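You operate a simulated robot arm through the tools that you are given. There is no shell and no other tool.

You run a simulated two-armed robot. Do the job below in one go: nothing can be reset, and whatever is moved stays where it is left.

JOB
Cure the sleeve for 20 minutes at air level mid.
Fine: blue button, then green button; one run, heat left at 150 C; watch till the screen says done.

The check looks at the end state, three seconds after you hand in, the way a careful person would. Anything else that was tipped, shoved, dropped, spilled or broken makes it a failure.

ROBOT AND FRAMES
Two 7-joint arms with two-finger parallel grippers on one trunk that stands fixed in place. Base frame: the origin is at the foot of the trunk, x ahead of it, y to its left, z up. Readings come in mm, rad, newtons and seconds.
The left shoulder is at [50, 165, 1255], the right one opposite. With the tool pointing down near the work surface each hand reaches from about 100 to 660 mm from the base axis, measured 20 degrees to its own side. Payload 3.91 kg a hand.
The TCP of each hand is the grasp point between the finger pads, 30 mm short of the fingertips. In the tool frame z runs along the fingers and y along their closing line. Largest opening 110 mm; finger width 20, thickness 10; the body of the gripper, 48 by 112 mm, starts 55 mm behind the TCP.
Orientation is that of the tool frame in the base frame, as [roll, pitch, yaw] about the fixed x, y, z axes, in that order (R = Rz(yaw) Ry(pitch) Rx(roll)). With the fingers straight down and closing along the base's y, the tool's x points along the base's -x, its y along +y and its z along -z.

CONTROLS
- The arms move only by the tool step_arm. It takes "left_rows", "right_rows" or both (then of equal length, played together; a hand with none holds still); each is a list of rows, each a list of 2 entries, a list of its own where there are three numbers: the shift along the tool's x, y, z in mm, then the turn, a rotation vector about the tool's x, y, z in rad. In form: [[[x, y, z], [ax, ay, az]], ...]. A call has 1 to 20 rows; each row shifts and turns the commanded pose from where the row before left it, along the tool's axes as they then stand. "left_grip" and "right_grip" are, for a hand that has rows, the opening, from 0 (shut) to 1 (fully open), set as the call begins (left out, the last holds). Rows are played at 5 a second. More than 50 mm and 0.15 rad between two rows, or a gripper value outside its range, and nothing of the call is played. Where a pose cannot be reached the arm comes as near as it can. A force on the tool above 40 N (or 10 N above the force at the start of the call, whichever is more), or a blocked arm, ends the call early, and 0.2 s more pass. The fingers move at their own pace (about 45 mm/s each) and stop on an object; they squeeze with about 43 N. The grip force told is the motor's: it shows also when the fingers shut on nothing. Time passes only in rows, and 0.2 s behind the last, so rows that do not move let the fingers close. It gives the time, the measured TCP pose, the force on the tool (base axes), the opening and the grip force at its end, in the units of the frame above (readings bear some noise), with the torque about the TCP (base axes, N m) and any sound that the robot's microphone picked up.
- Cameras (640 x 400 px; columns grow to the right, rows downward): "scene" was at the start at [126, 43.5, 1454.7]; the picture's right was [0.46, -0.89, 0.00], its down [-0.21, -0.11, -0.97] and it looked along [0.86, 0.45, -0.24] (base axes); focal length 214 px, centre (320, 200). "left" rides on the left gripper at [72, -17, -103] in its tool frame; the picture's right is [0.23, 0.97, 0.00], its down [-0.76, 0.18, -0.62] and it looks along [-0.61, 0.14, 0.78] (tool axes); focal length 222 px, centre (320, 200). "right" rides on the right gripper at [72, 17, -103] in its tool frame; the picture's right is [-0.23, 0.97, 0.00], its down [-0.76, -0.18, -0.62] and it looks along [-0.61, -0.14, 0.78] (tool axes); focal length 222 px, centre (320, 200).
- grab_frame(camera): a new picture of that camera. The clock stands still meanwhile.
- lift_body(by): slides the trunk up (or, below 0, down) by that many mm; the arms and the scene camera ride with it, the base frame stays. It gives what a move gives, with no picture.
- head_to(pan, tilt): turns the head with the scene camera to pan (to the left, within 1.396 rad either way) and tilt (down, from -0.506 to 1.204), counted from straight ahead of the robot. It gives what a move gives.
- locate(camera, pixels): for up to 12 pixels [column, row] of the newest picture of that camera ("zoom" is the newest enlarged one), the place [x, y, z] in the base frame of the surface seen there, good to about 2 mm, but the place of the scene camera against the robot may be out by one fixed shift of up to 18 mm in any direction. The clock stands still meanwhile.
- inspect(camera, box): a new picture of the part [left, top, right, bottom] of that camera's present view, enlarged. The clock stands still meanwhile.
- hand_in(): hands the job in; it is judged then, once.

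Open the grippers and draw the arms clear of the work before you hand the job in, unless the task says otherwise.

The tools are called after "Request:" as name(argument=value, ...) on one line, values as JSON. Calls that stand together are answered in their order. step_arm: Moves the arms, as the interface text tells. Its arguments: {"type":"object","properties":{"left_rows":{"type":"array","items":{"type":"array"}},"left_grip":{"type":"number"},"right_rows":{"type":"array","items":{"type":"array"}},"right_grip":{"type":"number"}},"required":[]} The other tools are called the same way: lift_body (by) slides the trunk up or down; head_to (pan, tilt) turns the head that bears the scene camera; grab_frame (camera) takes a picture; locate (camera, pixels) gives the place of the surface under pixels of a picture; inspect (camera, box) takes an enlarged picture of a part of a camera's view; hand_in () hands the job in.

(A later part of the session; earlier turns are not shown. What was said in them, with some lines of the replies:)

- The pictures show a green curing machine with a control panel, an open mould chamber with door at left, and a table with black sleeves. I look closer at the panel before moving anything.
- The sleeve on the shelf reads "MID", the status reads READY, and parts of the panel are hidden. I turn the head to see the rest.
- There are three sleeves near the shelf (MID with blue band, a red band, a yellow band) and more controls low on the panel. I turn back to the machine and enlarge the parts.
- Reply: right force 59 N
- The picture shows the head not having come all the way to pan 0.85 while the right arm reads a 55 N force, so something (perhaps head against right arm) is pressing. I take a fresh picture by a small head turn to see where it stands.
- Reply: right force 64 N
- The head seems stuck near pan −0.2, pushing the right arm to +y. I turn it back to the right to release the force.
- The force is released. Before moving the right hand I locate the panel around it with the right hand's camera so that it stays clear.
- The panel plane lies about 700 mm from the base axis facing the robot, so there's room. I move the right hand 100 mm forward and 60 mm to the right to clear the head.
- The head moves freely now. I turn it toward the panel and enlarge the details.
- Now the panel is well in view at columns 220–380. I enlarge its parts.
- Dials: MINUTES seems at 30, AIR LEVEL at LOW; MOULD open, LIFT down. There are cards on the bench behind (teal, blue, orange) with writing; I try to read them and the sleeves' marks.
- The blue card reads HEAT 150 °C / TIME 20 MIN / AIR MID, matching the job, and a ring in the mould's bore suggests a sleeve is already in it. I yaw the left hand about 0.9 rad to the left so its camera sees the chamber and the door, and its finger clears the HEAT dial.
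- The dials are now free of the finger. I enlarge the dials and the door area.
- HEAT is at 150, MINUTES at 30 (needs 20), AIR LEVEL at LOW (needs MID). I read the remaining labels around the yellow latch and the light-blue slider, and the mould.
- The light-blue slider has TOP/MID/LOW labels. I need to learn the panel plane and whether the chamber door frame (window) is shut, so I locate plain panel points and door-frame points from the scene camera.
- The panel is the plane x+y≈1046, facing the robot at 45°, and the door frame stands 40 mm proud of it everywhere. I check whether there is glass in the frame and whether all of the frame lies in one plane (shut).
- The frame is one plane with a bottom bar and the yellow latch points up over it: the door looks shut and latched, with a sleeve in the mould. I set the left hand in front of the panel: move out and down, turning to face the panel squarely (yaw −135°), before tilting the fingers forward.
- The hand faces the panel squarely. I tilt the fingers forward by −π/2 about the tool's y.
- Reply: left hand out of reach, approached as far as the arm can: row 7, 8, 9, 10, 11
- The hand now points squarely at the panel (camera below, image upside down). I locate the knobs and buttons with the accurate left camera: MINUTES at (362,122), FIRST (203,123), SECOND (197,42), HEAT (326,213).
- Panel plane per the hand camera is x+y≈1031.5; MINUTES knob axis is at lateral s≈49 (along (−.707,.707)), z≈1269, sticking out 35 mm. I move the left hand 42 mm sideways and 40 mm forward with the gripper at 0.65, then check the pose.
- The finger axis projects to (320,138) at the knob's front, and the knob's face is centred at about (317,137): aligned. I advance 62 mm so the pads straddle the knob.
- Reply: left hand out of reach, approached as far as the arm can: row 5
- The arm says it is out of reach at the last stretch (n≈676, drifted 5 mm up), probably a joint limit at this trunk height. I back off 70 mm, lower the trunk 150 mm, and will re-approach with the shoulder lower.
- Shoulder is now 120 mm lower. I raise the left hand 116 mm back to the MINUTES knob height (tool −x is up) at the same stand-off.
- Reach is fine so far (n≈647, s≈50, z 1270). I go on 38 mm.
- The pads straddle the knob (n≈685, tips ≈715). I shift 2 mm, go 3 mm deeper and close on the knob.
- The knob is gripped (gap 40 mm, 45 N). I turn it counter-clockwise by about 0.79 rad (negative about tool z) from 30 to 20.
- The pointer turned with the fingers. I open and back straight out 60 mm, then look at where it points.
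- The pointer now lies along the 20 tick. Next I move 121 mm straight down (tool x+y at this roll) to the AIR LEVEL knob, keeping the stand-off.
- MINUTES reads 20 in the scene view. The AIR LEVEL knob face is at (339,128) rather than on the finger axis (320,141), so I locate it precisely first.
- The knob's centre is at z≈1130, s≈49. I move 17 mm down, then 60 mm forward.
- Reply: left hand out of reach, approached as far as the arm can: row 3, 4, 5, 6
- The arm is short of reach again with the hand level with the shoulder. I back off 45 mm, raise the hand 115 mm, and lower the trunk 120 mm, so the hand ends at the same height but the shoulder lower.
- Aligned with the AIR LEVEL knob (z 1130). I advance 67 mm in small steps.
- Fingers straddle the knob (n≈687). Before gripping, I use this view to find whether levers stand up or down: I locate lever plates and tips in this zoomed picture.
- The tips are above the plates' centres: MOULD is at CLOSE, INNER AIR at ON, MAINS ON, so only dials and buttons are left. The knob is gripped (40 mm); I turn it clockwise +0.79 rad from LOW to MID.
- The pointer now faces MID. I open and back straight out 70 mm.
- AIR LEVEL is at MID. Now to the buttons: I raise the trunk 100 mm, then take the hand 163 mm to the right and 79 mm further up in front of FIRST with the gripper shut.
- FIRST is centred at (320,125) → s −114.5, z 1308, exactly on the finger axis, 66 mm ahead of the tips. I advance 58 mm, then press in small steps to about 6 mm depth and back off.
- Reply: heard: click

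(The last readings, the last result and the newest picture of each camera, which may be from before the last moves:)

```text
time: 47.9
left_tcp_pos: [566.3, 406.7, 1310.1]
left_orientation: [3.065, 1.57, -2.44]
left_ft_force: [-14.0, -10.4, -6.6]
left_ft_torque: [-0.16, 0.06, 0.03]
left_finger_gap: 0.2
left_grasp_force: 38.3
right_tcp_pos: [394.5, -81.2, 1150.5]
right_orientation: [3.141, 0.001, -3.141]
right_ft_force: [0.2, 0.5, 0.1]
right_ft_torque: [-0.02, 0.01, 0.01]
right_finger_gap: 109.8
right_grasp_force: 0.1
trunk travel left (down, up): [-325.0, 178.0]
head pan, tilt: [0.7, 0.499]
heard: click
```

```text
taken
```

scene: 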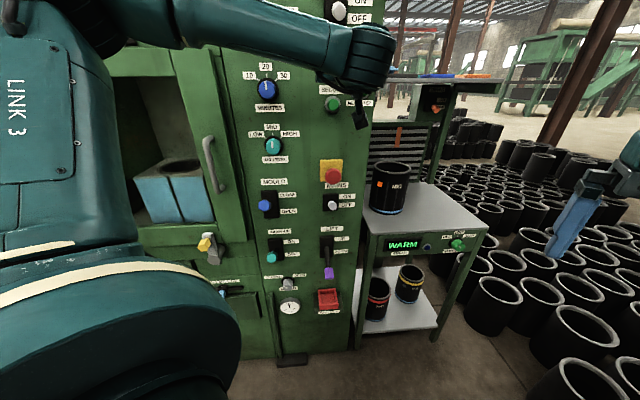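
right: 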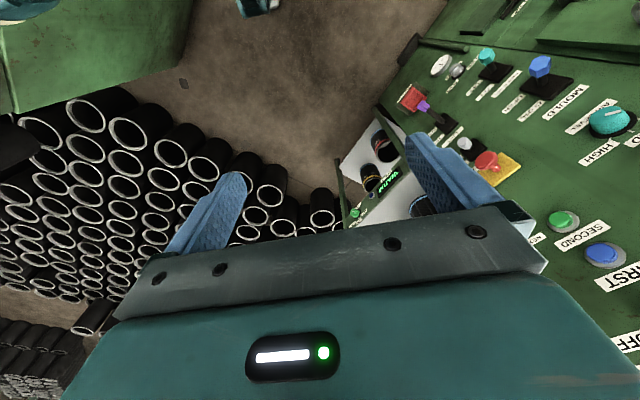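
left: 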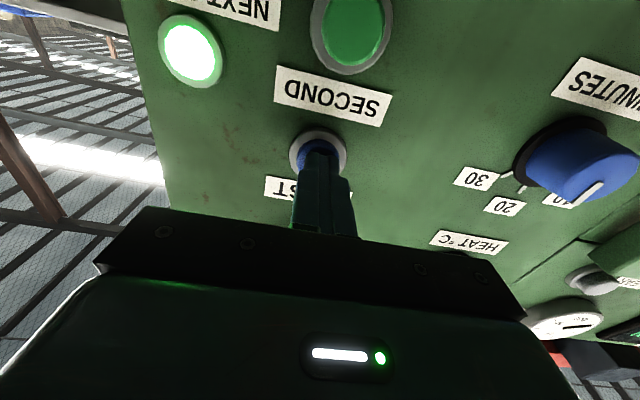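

A click was heard and the NEXT STEP lamp lit. I back off, go 74 mm down to SECOND (z≈1234.5) and press it the same way without delay.

Request:
step_arm(left_rows=[[[0, 0, -15], [0, 0, 0]], [[0, 0, -10], [0, 0, 0]], [[25, 0, 0], [0, 0, 0]], [[25, 0, 0], [0, 0, 0]], [[25, 0, 0], [0, 0, 0]], [[0, 0, 0], [0, 0, 0]], [[0, 0, 12], [0, 0, 0]], [[0, 0, 5], [0, 0, 0]], [[0, 0, 3], [0, 0, 0]], [[0, 0, 3], [0, 0, 0]], [[0, 0, 2], [0, 0, 0]]])

Request:
grab_frame(camera="left")

Request:
grab_frame(camera="scene")

```text
time: 50.3
left_tcp_pos: [565.2, 405.1, 1234.0]
left_orientation: [-2.924, 1.57, -2.144]
left_ft_force: [-17.1, -9.8, -6.6]
left_ft_torque: [-0.13, 0.08, 0.13]
left_finger_gap: 0.0
left_grasp_force: 38.2
right_tcp_pos: [393.3, -80.7, 1150.6]
right_orientation: [3.14, 0.002, 3.141]
right_ft_force: [-0.5, 0.7, 0.9]
right_ft_torque: [0.01, 0.03, 0.01]
right_finger_gap: 110.3
right_grasp_force: 0.1
trunk travel left (down, up): [-325.0, 178.0]
head pan, tilt: [0.7, 0.499]
heard: click
```

```text
taken
```

left: 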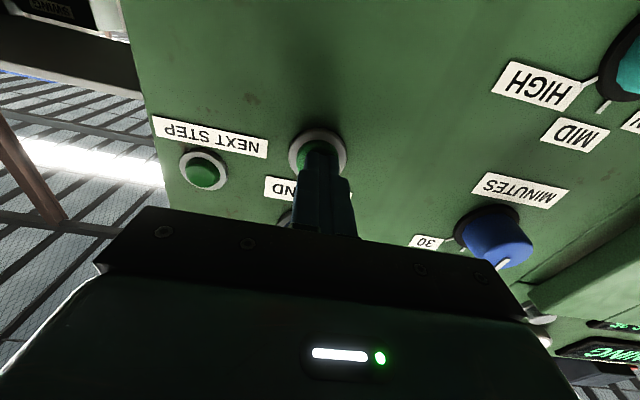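

```text
taken
```

scene: 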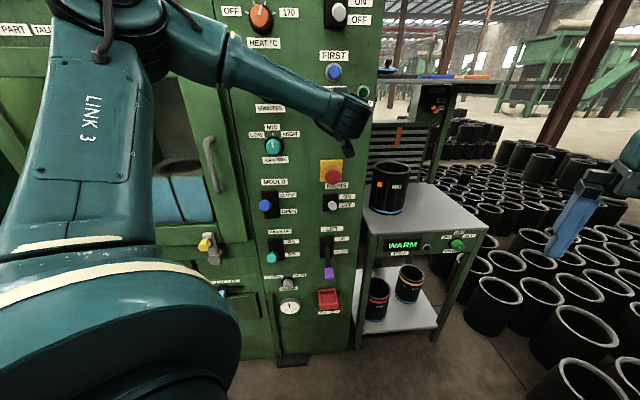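

A second click was heard and the status reads "…NING". I back away 110 mm from the panel and look at the display.

Request:
step_arm(left_rows=[[[0, 0, -15], [0, 0, 0]], [[0, 0, -25], [0, 0, 0]], [[0, 0, -30], [0, 0, 0]], [[0, 0, -40], [0, 0, 0]], [[0, 0, 0], [0, 0, 0]]])

Request:
head_to(pan=0.95, tilt=0.1)

Request:
grab_frame(camera="scene")

Request:
grab_frame(camera="left")

```text
time: 51.5
left_tcp_pos: [489.6, 330.0, 1234.3]
left_orientation: [-2.03, 1.568, -1.246]
left_ft_force: [-0.2, -0.5, 1.0]
left_ft_torque: [0.03, 0.0, -0.02]
left_finger_gap: 0.0
left_grasp_force: 37.9
right_tcp_pos: [395.7, -79.0, 1150.4]
right_orientation: [3.14, -0.001, 3.141]
right_ft_force: [0.4, 0.7, 0.1]
right_ft_torque: [-0.01, 0.02, 0.02]
right_finger_gap: 110.2
right_grasp_force: 0.1
trunk travel left (down, up): [-325.0, 178.0]
head pan, tilt: [0.7, 0.499]
```

```text
time: 52.4
left_tcp_pos: [489.8, 330.1, 1233.7]
left_orientation: [-2.056, 1.569, -1.273]
left_ft_force: [0.2, -0.5, -0.6]
left_ft_torque: [-0.01, 0.04, 0.02]
left_finger_gap: 0.0
left_grasp_force: 37.4
right_tcp_pos: [395.9, -80.3, 1150.8]
right_orientation: [3.141, -0.001, -3.141]
right_ft_force: [0.3, -0.2, 0.1]
right_ft_torque: [0.0, 0.01, -0.01]
right_finger_gap: 110.1
right_grasp_force: 0.1
trunk travel left (down, up): [-325.0, 178.0]
head pan, tilt: [0.949, 0.099]
```

```text
taken
```

scene: 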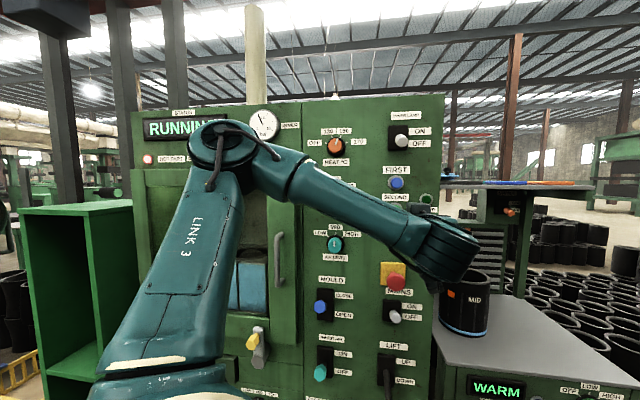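

```text
taken
```

left: 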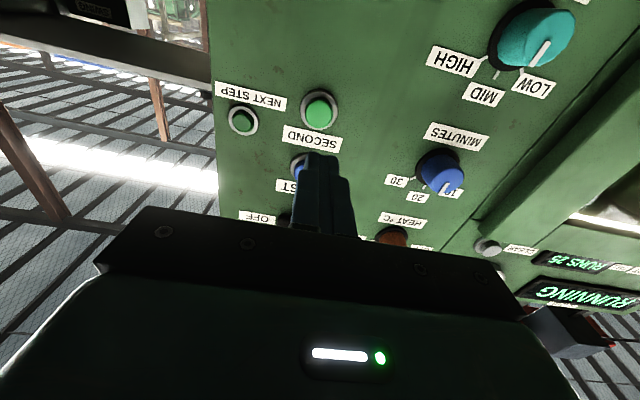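

The status reads RUNNING. I open the left gripper and draw it back a further 60 mm while time passes.

Request:
step_arm(left_rows=[[[0, 0, -20], [0, 0, 0]], [[0, 0, -20], [0, 0, 0]], [[0, 0, -20], [0, 0, 0]], [[0, 0, 0], [0, 0, 0]], [[0, 0, 0], [0, 0, 0]], [[0, 0, 0], [0, 0, 0]], [[0, 0, 0], [0, 0, 0]], [[0, 0, 0], [0, 0, 0]], [[0, 0, 0], [0, 0, 0]], [[0, 0, 0], [0, 0, 0]], [[0, 0, 0], [0, 0, 0]], [[0, 0, 0], [0, 0, 0]], [[0, 0, 0], [0, 0, 0]], [[0, 0, 0], [0, 0, 0]], [[0, 0, 0], [0, 0, 0]], [[0, 0, 0], [0, 0, 0]], [[0, 0, 0], [0, 0, 0]], [[0, 0, 0], [0, 0, 0]], [[0, 0, 0], [0, 0, 0]], [[0, 0, 0], [0, 0, 0]]], left_grip=1.0)

Request:
grab_frame(camera="scene")

Request:
inspect(camera="scene", box=[120, 90, 360, 240])

Request:
grab_frame(camera="left")

```text
time: 56.6
left_tcp_pos: [447.2, 289.3, 1233.1]
left_orientation: [-1.992, 1.57, -1.209]
left_ft_force: [0.1, -0.1, 0.1]
left_ft_torque: [0.03, -0.04, 0.0]
left_finger_gap: 110.0
left_grasp_force: 0.0
right_tcp_pos: [394.8, -81.3, 1149.6]
right_orientation: [3.141, 0.0, -3.141]
right_ft_force: [0.0, -0.9, 0.0]
right_ft_torque: [0.02, -0.02, 0.01]
right_finger_gap: 109.9
right_grasp_force: 0.0
trunk travel left (down, up): [-325.0, 178.0]
head pan, tilt: [0.949, 0.099]
```

```text
taken
```

scene: 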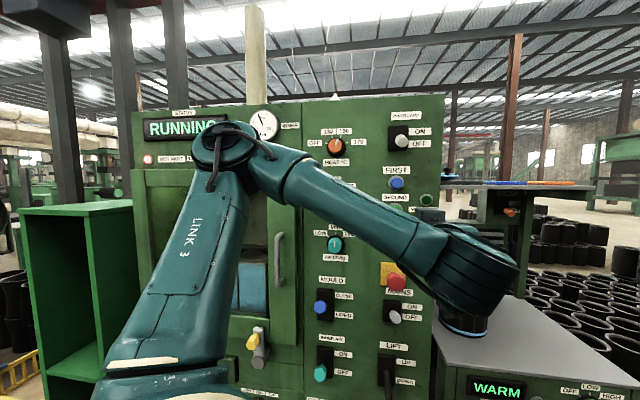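

```text
2.67 times, centred on (240, 165) of scene
```

zoom: 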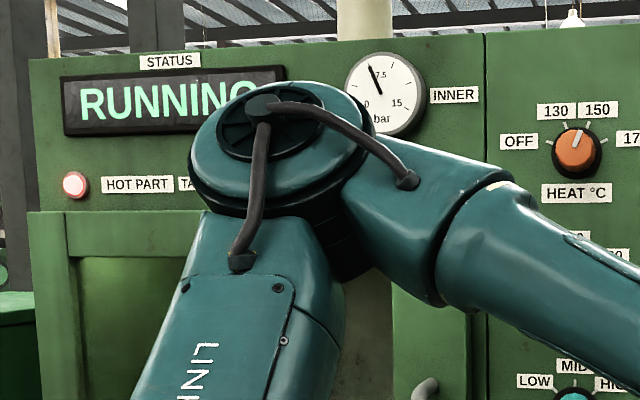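

```text
taken
```

left: 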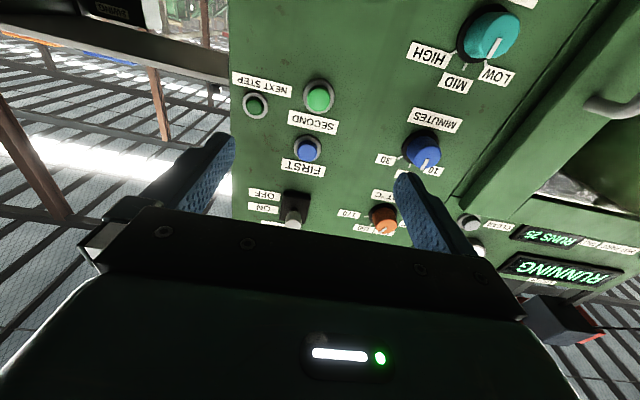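

RUNNING with HOT PART lit and INNER pressure around mid. I wait, holding still.

Request:
step_arm(left_rows=[[[0, 0, 0], [0, 0, 0]], [[0, 0, 0], [0, 0, 0]], [[0, 0, 0], [0, 0, 0]], [[0, 0, 0], [0, 0, 0]], [[0, 0, 0], [0, 0, 0]], [[0, 0, 0], [0, 0, 0]], [[0, 0, 0], [0, 0, 0]], [[0, 0, 0], [0, 0, 0]], [[0, 0, 0], [0, 0, 0]], [[0, 0, 0], [0, 0, 0]], [[0, 0, 0], [0, 0, 0]], [[0, 0, 0], [0, 0, 0]], [[0, 0, 0], [0, 0, 0]], [[0, 0, 0], [0, 0, 0]], [[0, 0, 0], [0, 0, 0]], [[0, 0, 0], [0, 0, 0]], [[0, 0, 0], [0, 0, 0]], [[0, 0, 0], [0, 0, 0]], [[0, 0, 0], [0, 0, 0]], [[0, 0, 0], [0, 0, 0]]])

Request:
step_arm(left_rows=[[[0, 0, 0], [0, 0, 0]], [[0, 0, 0], [0, 0, 0]], [[0, 0, 0], [0, 0, 0]], [[0, 0, 0], [0, 0, 0]], [[0, 0, 0], [0, 0, 0]], [[0, 0, 0], [0, 0, 0]], [[0, 0, 0], [0, 0, 0]], [[0, 0, 0], [0, 0, 0]], [[0, 0, 0], [0, 0, 0]], [[0, 0, 0], [0, 0, 0]], [[0, 0, 0], [0, 0, 0]], [[0, 0, 0], [0, 0, 0]], [[0, 0, 0], [0, 0, 0]], [[0, 0, 0], [0, 0, 0]], [[0, 0, 0], [0, 0, 0]], [[0, 0, 0], [0, 0, 0]], [[0, 0, 0], [0, 0, 0]], [[0, 0, 0], [0, 0, 0]], [[0, 0, 0], [0, 0, 0]], [[0, 0, 0], [0, 0, 0]]])

Request:
inspect(camera="scene", box=[120, 90, 360, 240])

Request:
grab_frame(camera="left")

```text
time: 60.8
left_tcp_pos: [446.1, 289.0, 1232.7]
left_orientation: [-2.012, 1.569, -1.23]
left_ft_force: [-0.8, -0.6, 0.2]
left_ft_torque: [-0.02, 0.0, -0.01]
left_finger_gap: 110.0
left_grasp_force: 0.2
right_tcp_pos: [396.4, -80.4, 1150.4]
right_orientation: [3.141, 0.0, 3.141]
right_ft_force: [-0.3, -0.3, 0.7]
right_ft_torque: [-0.01, 0.02, 0.01]
right_finger_gap: 110.1
right_grasp_force: 0.1
trunk travel left (down, up): [-325.0, 178.0]
head pan, tilt: [0.949, 0.099]
```

```text
time: 65.0
left_tcp_pos: [446.5, 288.1, 1233.2]
left_orientation: [-2.0, 1.569, -1.219]
left_ft_force: [-1.0, -0.1, -0.5]
left_ft_torque: [0.01, 0.0, 0.01]
left_finger_gap: 110.0
left_grasp_force: 0.1
right_tcp_pos: [394.2, -79.9, 1149.8]
right_orientation: [3.141, 0.001, -3.141]
right_ft_force: [0.8, 0.0, -0.6]
right_ft_torque: [0.02, 0.01, -0.02]
right_finger_gap: 109.9
right_grasp_force: 0.0
trunk travel left (down, up): [-325.0, 178.0]
head pan, tilt: [0.949, 0.099]
```

```text
2.67 times, centred on (240, 165) of scene
```

zoom: 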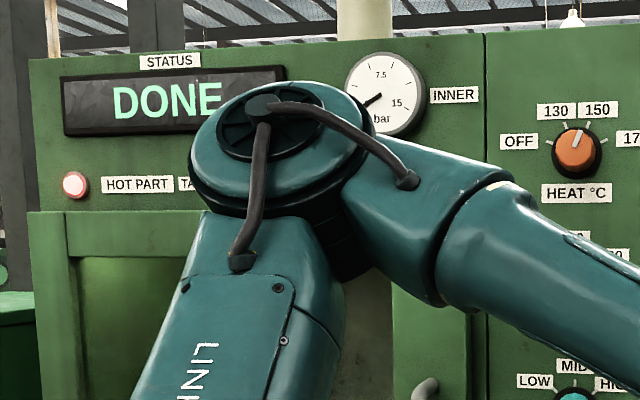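

```text
taken
```

left: 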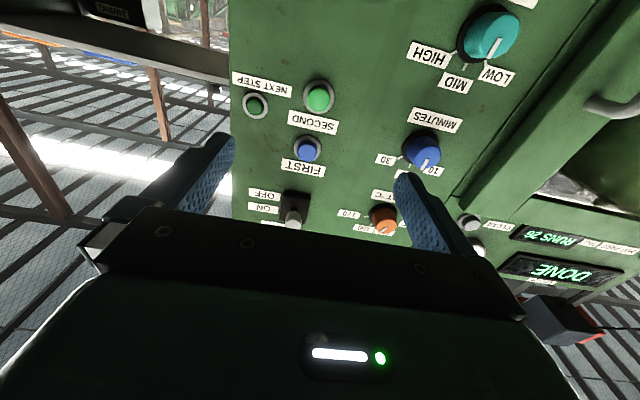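

The screen says DONE, the tally went from 25 to 26 (one run), the dials show 20 min and MID with heat at 150. Both grippers are open and the left hand stands about 180 mm clear of the panel, so I take a last look around before handing in.

Request:
head_to(pan=0.6, tilt=0.5)

Request:
grab_frame(camera="scene")

```text
time: 65.8
left_tcp_pos: [447.7, 288.2, 1232.8]
left_orientation: [-2.013, 1.57, -1.23]
left_ft_force: [-0.6, -0.1, -0.6]
left_ft_torque: [-0.01, 0.0, 0.01]
left_finger_gap: 109.9
left_grasp_force: 0.0
right_tcp_pos: [394.9, -81.0, 1151.2]
right_orientation: [3.141, -0.001, -3.141]
right_ft_force: [-1.1, 0.8, 0.1]
right_ft_torque: [0.01, 0.02, 0.0]
right_finger_gap: 109.8
right_grasp_force: 0.1
trunk travel left (down, up): [-325.0, 178.0]
head pan, tilt: [0.6, 0.499]
```

```text
taken
```

scene: 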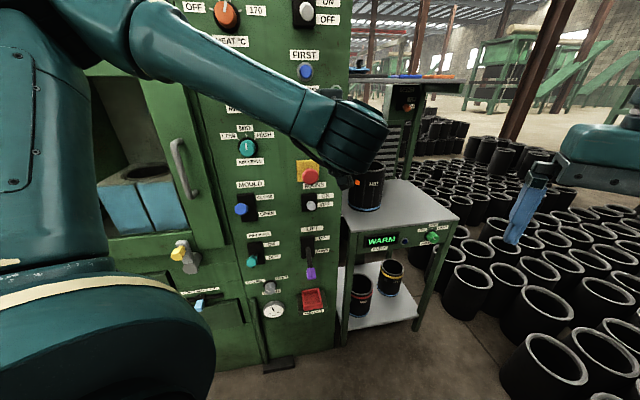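

Everything else (levers, sleeves on the shelf at (367,190), latch) stands as before, and the run is done. I hand the job in.

Request:
hand_in()

```text
The job is handed in.
```

The sleeve has been cured for 20 minutes at air level mid, with the heat left at 150 °C. The screen says DONE, and the run tally went from 25 to 26, so it was one run.

- **Dials:** I turned MINUTES from 30 to 20 and AIR LEVEL from LOW to MID.
- **Start:** I pressed the blue FIRST button and the NEXT STEP lamp lit. Then I pressed the green SECOND button and the status showed RUNNING until it changed to DONE.
- **Levers and door:** I left these alone. The mould was already closed, the inner air and mains were on, and the door appeared latched. A sleeve appeared to be in the mould already, so I didn't load one from the shelf.
- **Head contact:** Early on, the head camera turned into the right arm and pushed on it with about 55 N. I backed it off, and nothing on the machine or shelf was touched.

Both grippers are open and the arms are clear of the panel. The last picture showed the shelf sleeves and other controls as they were before.
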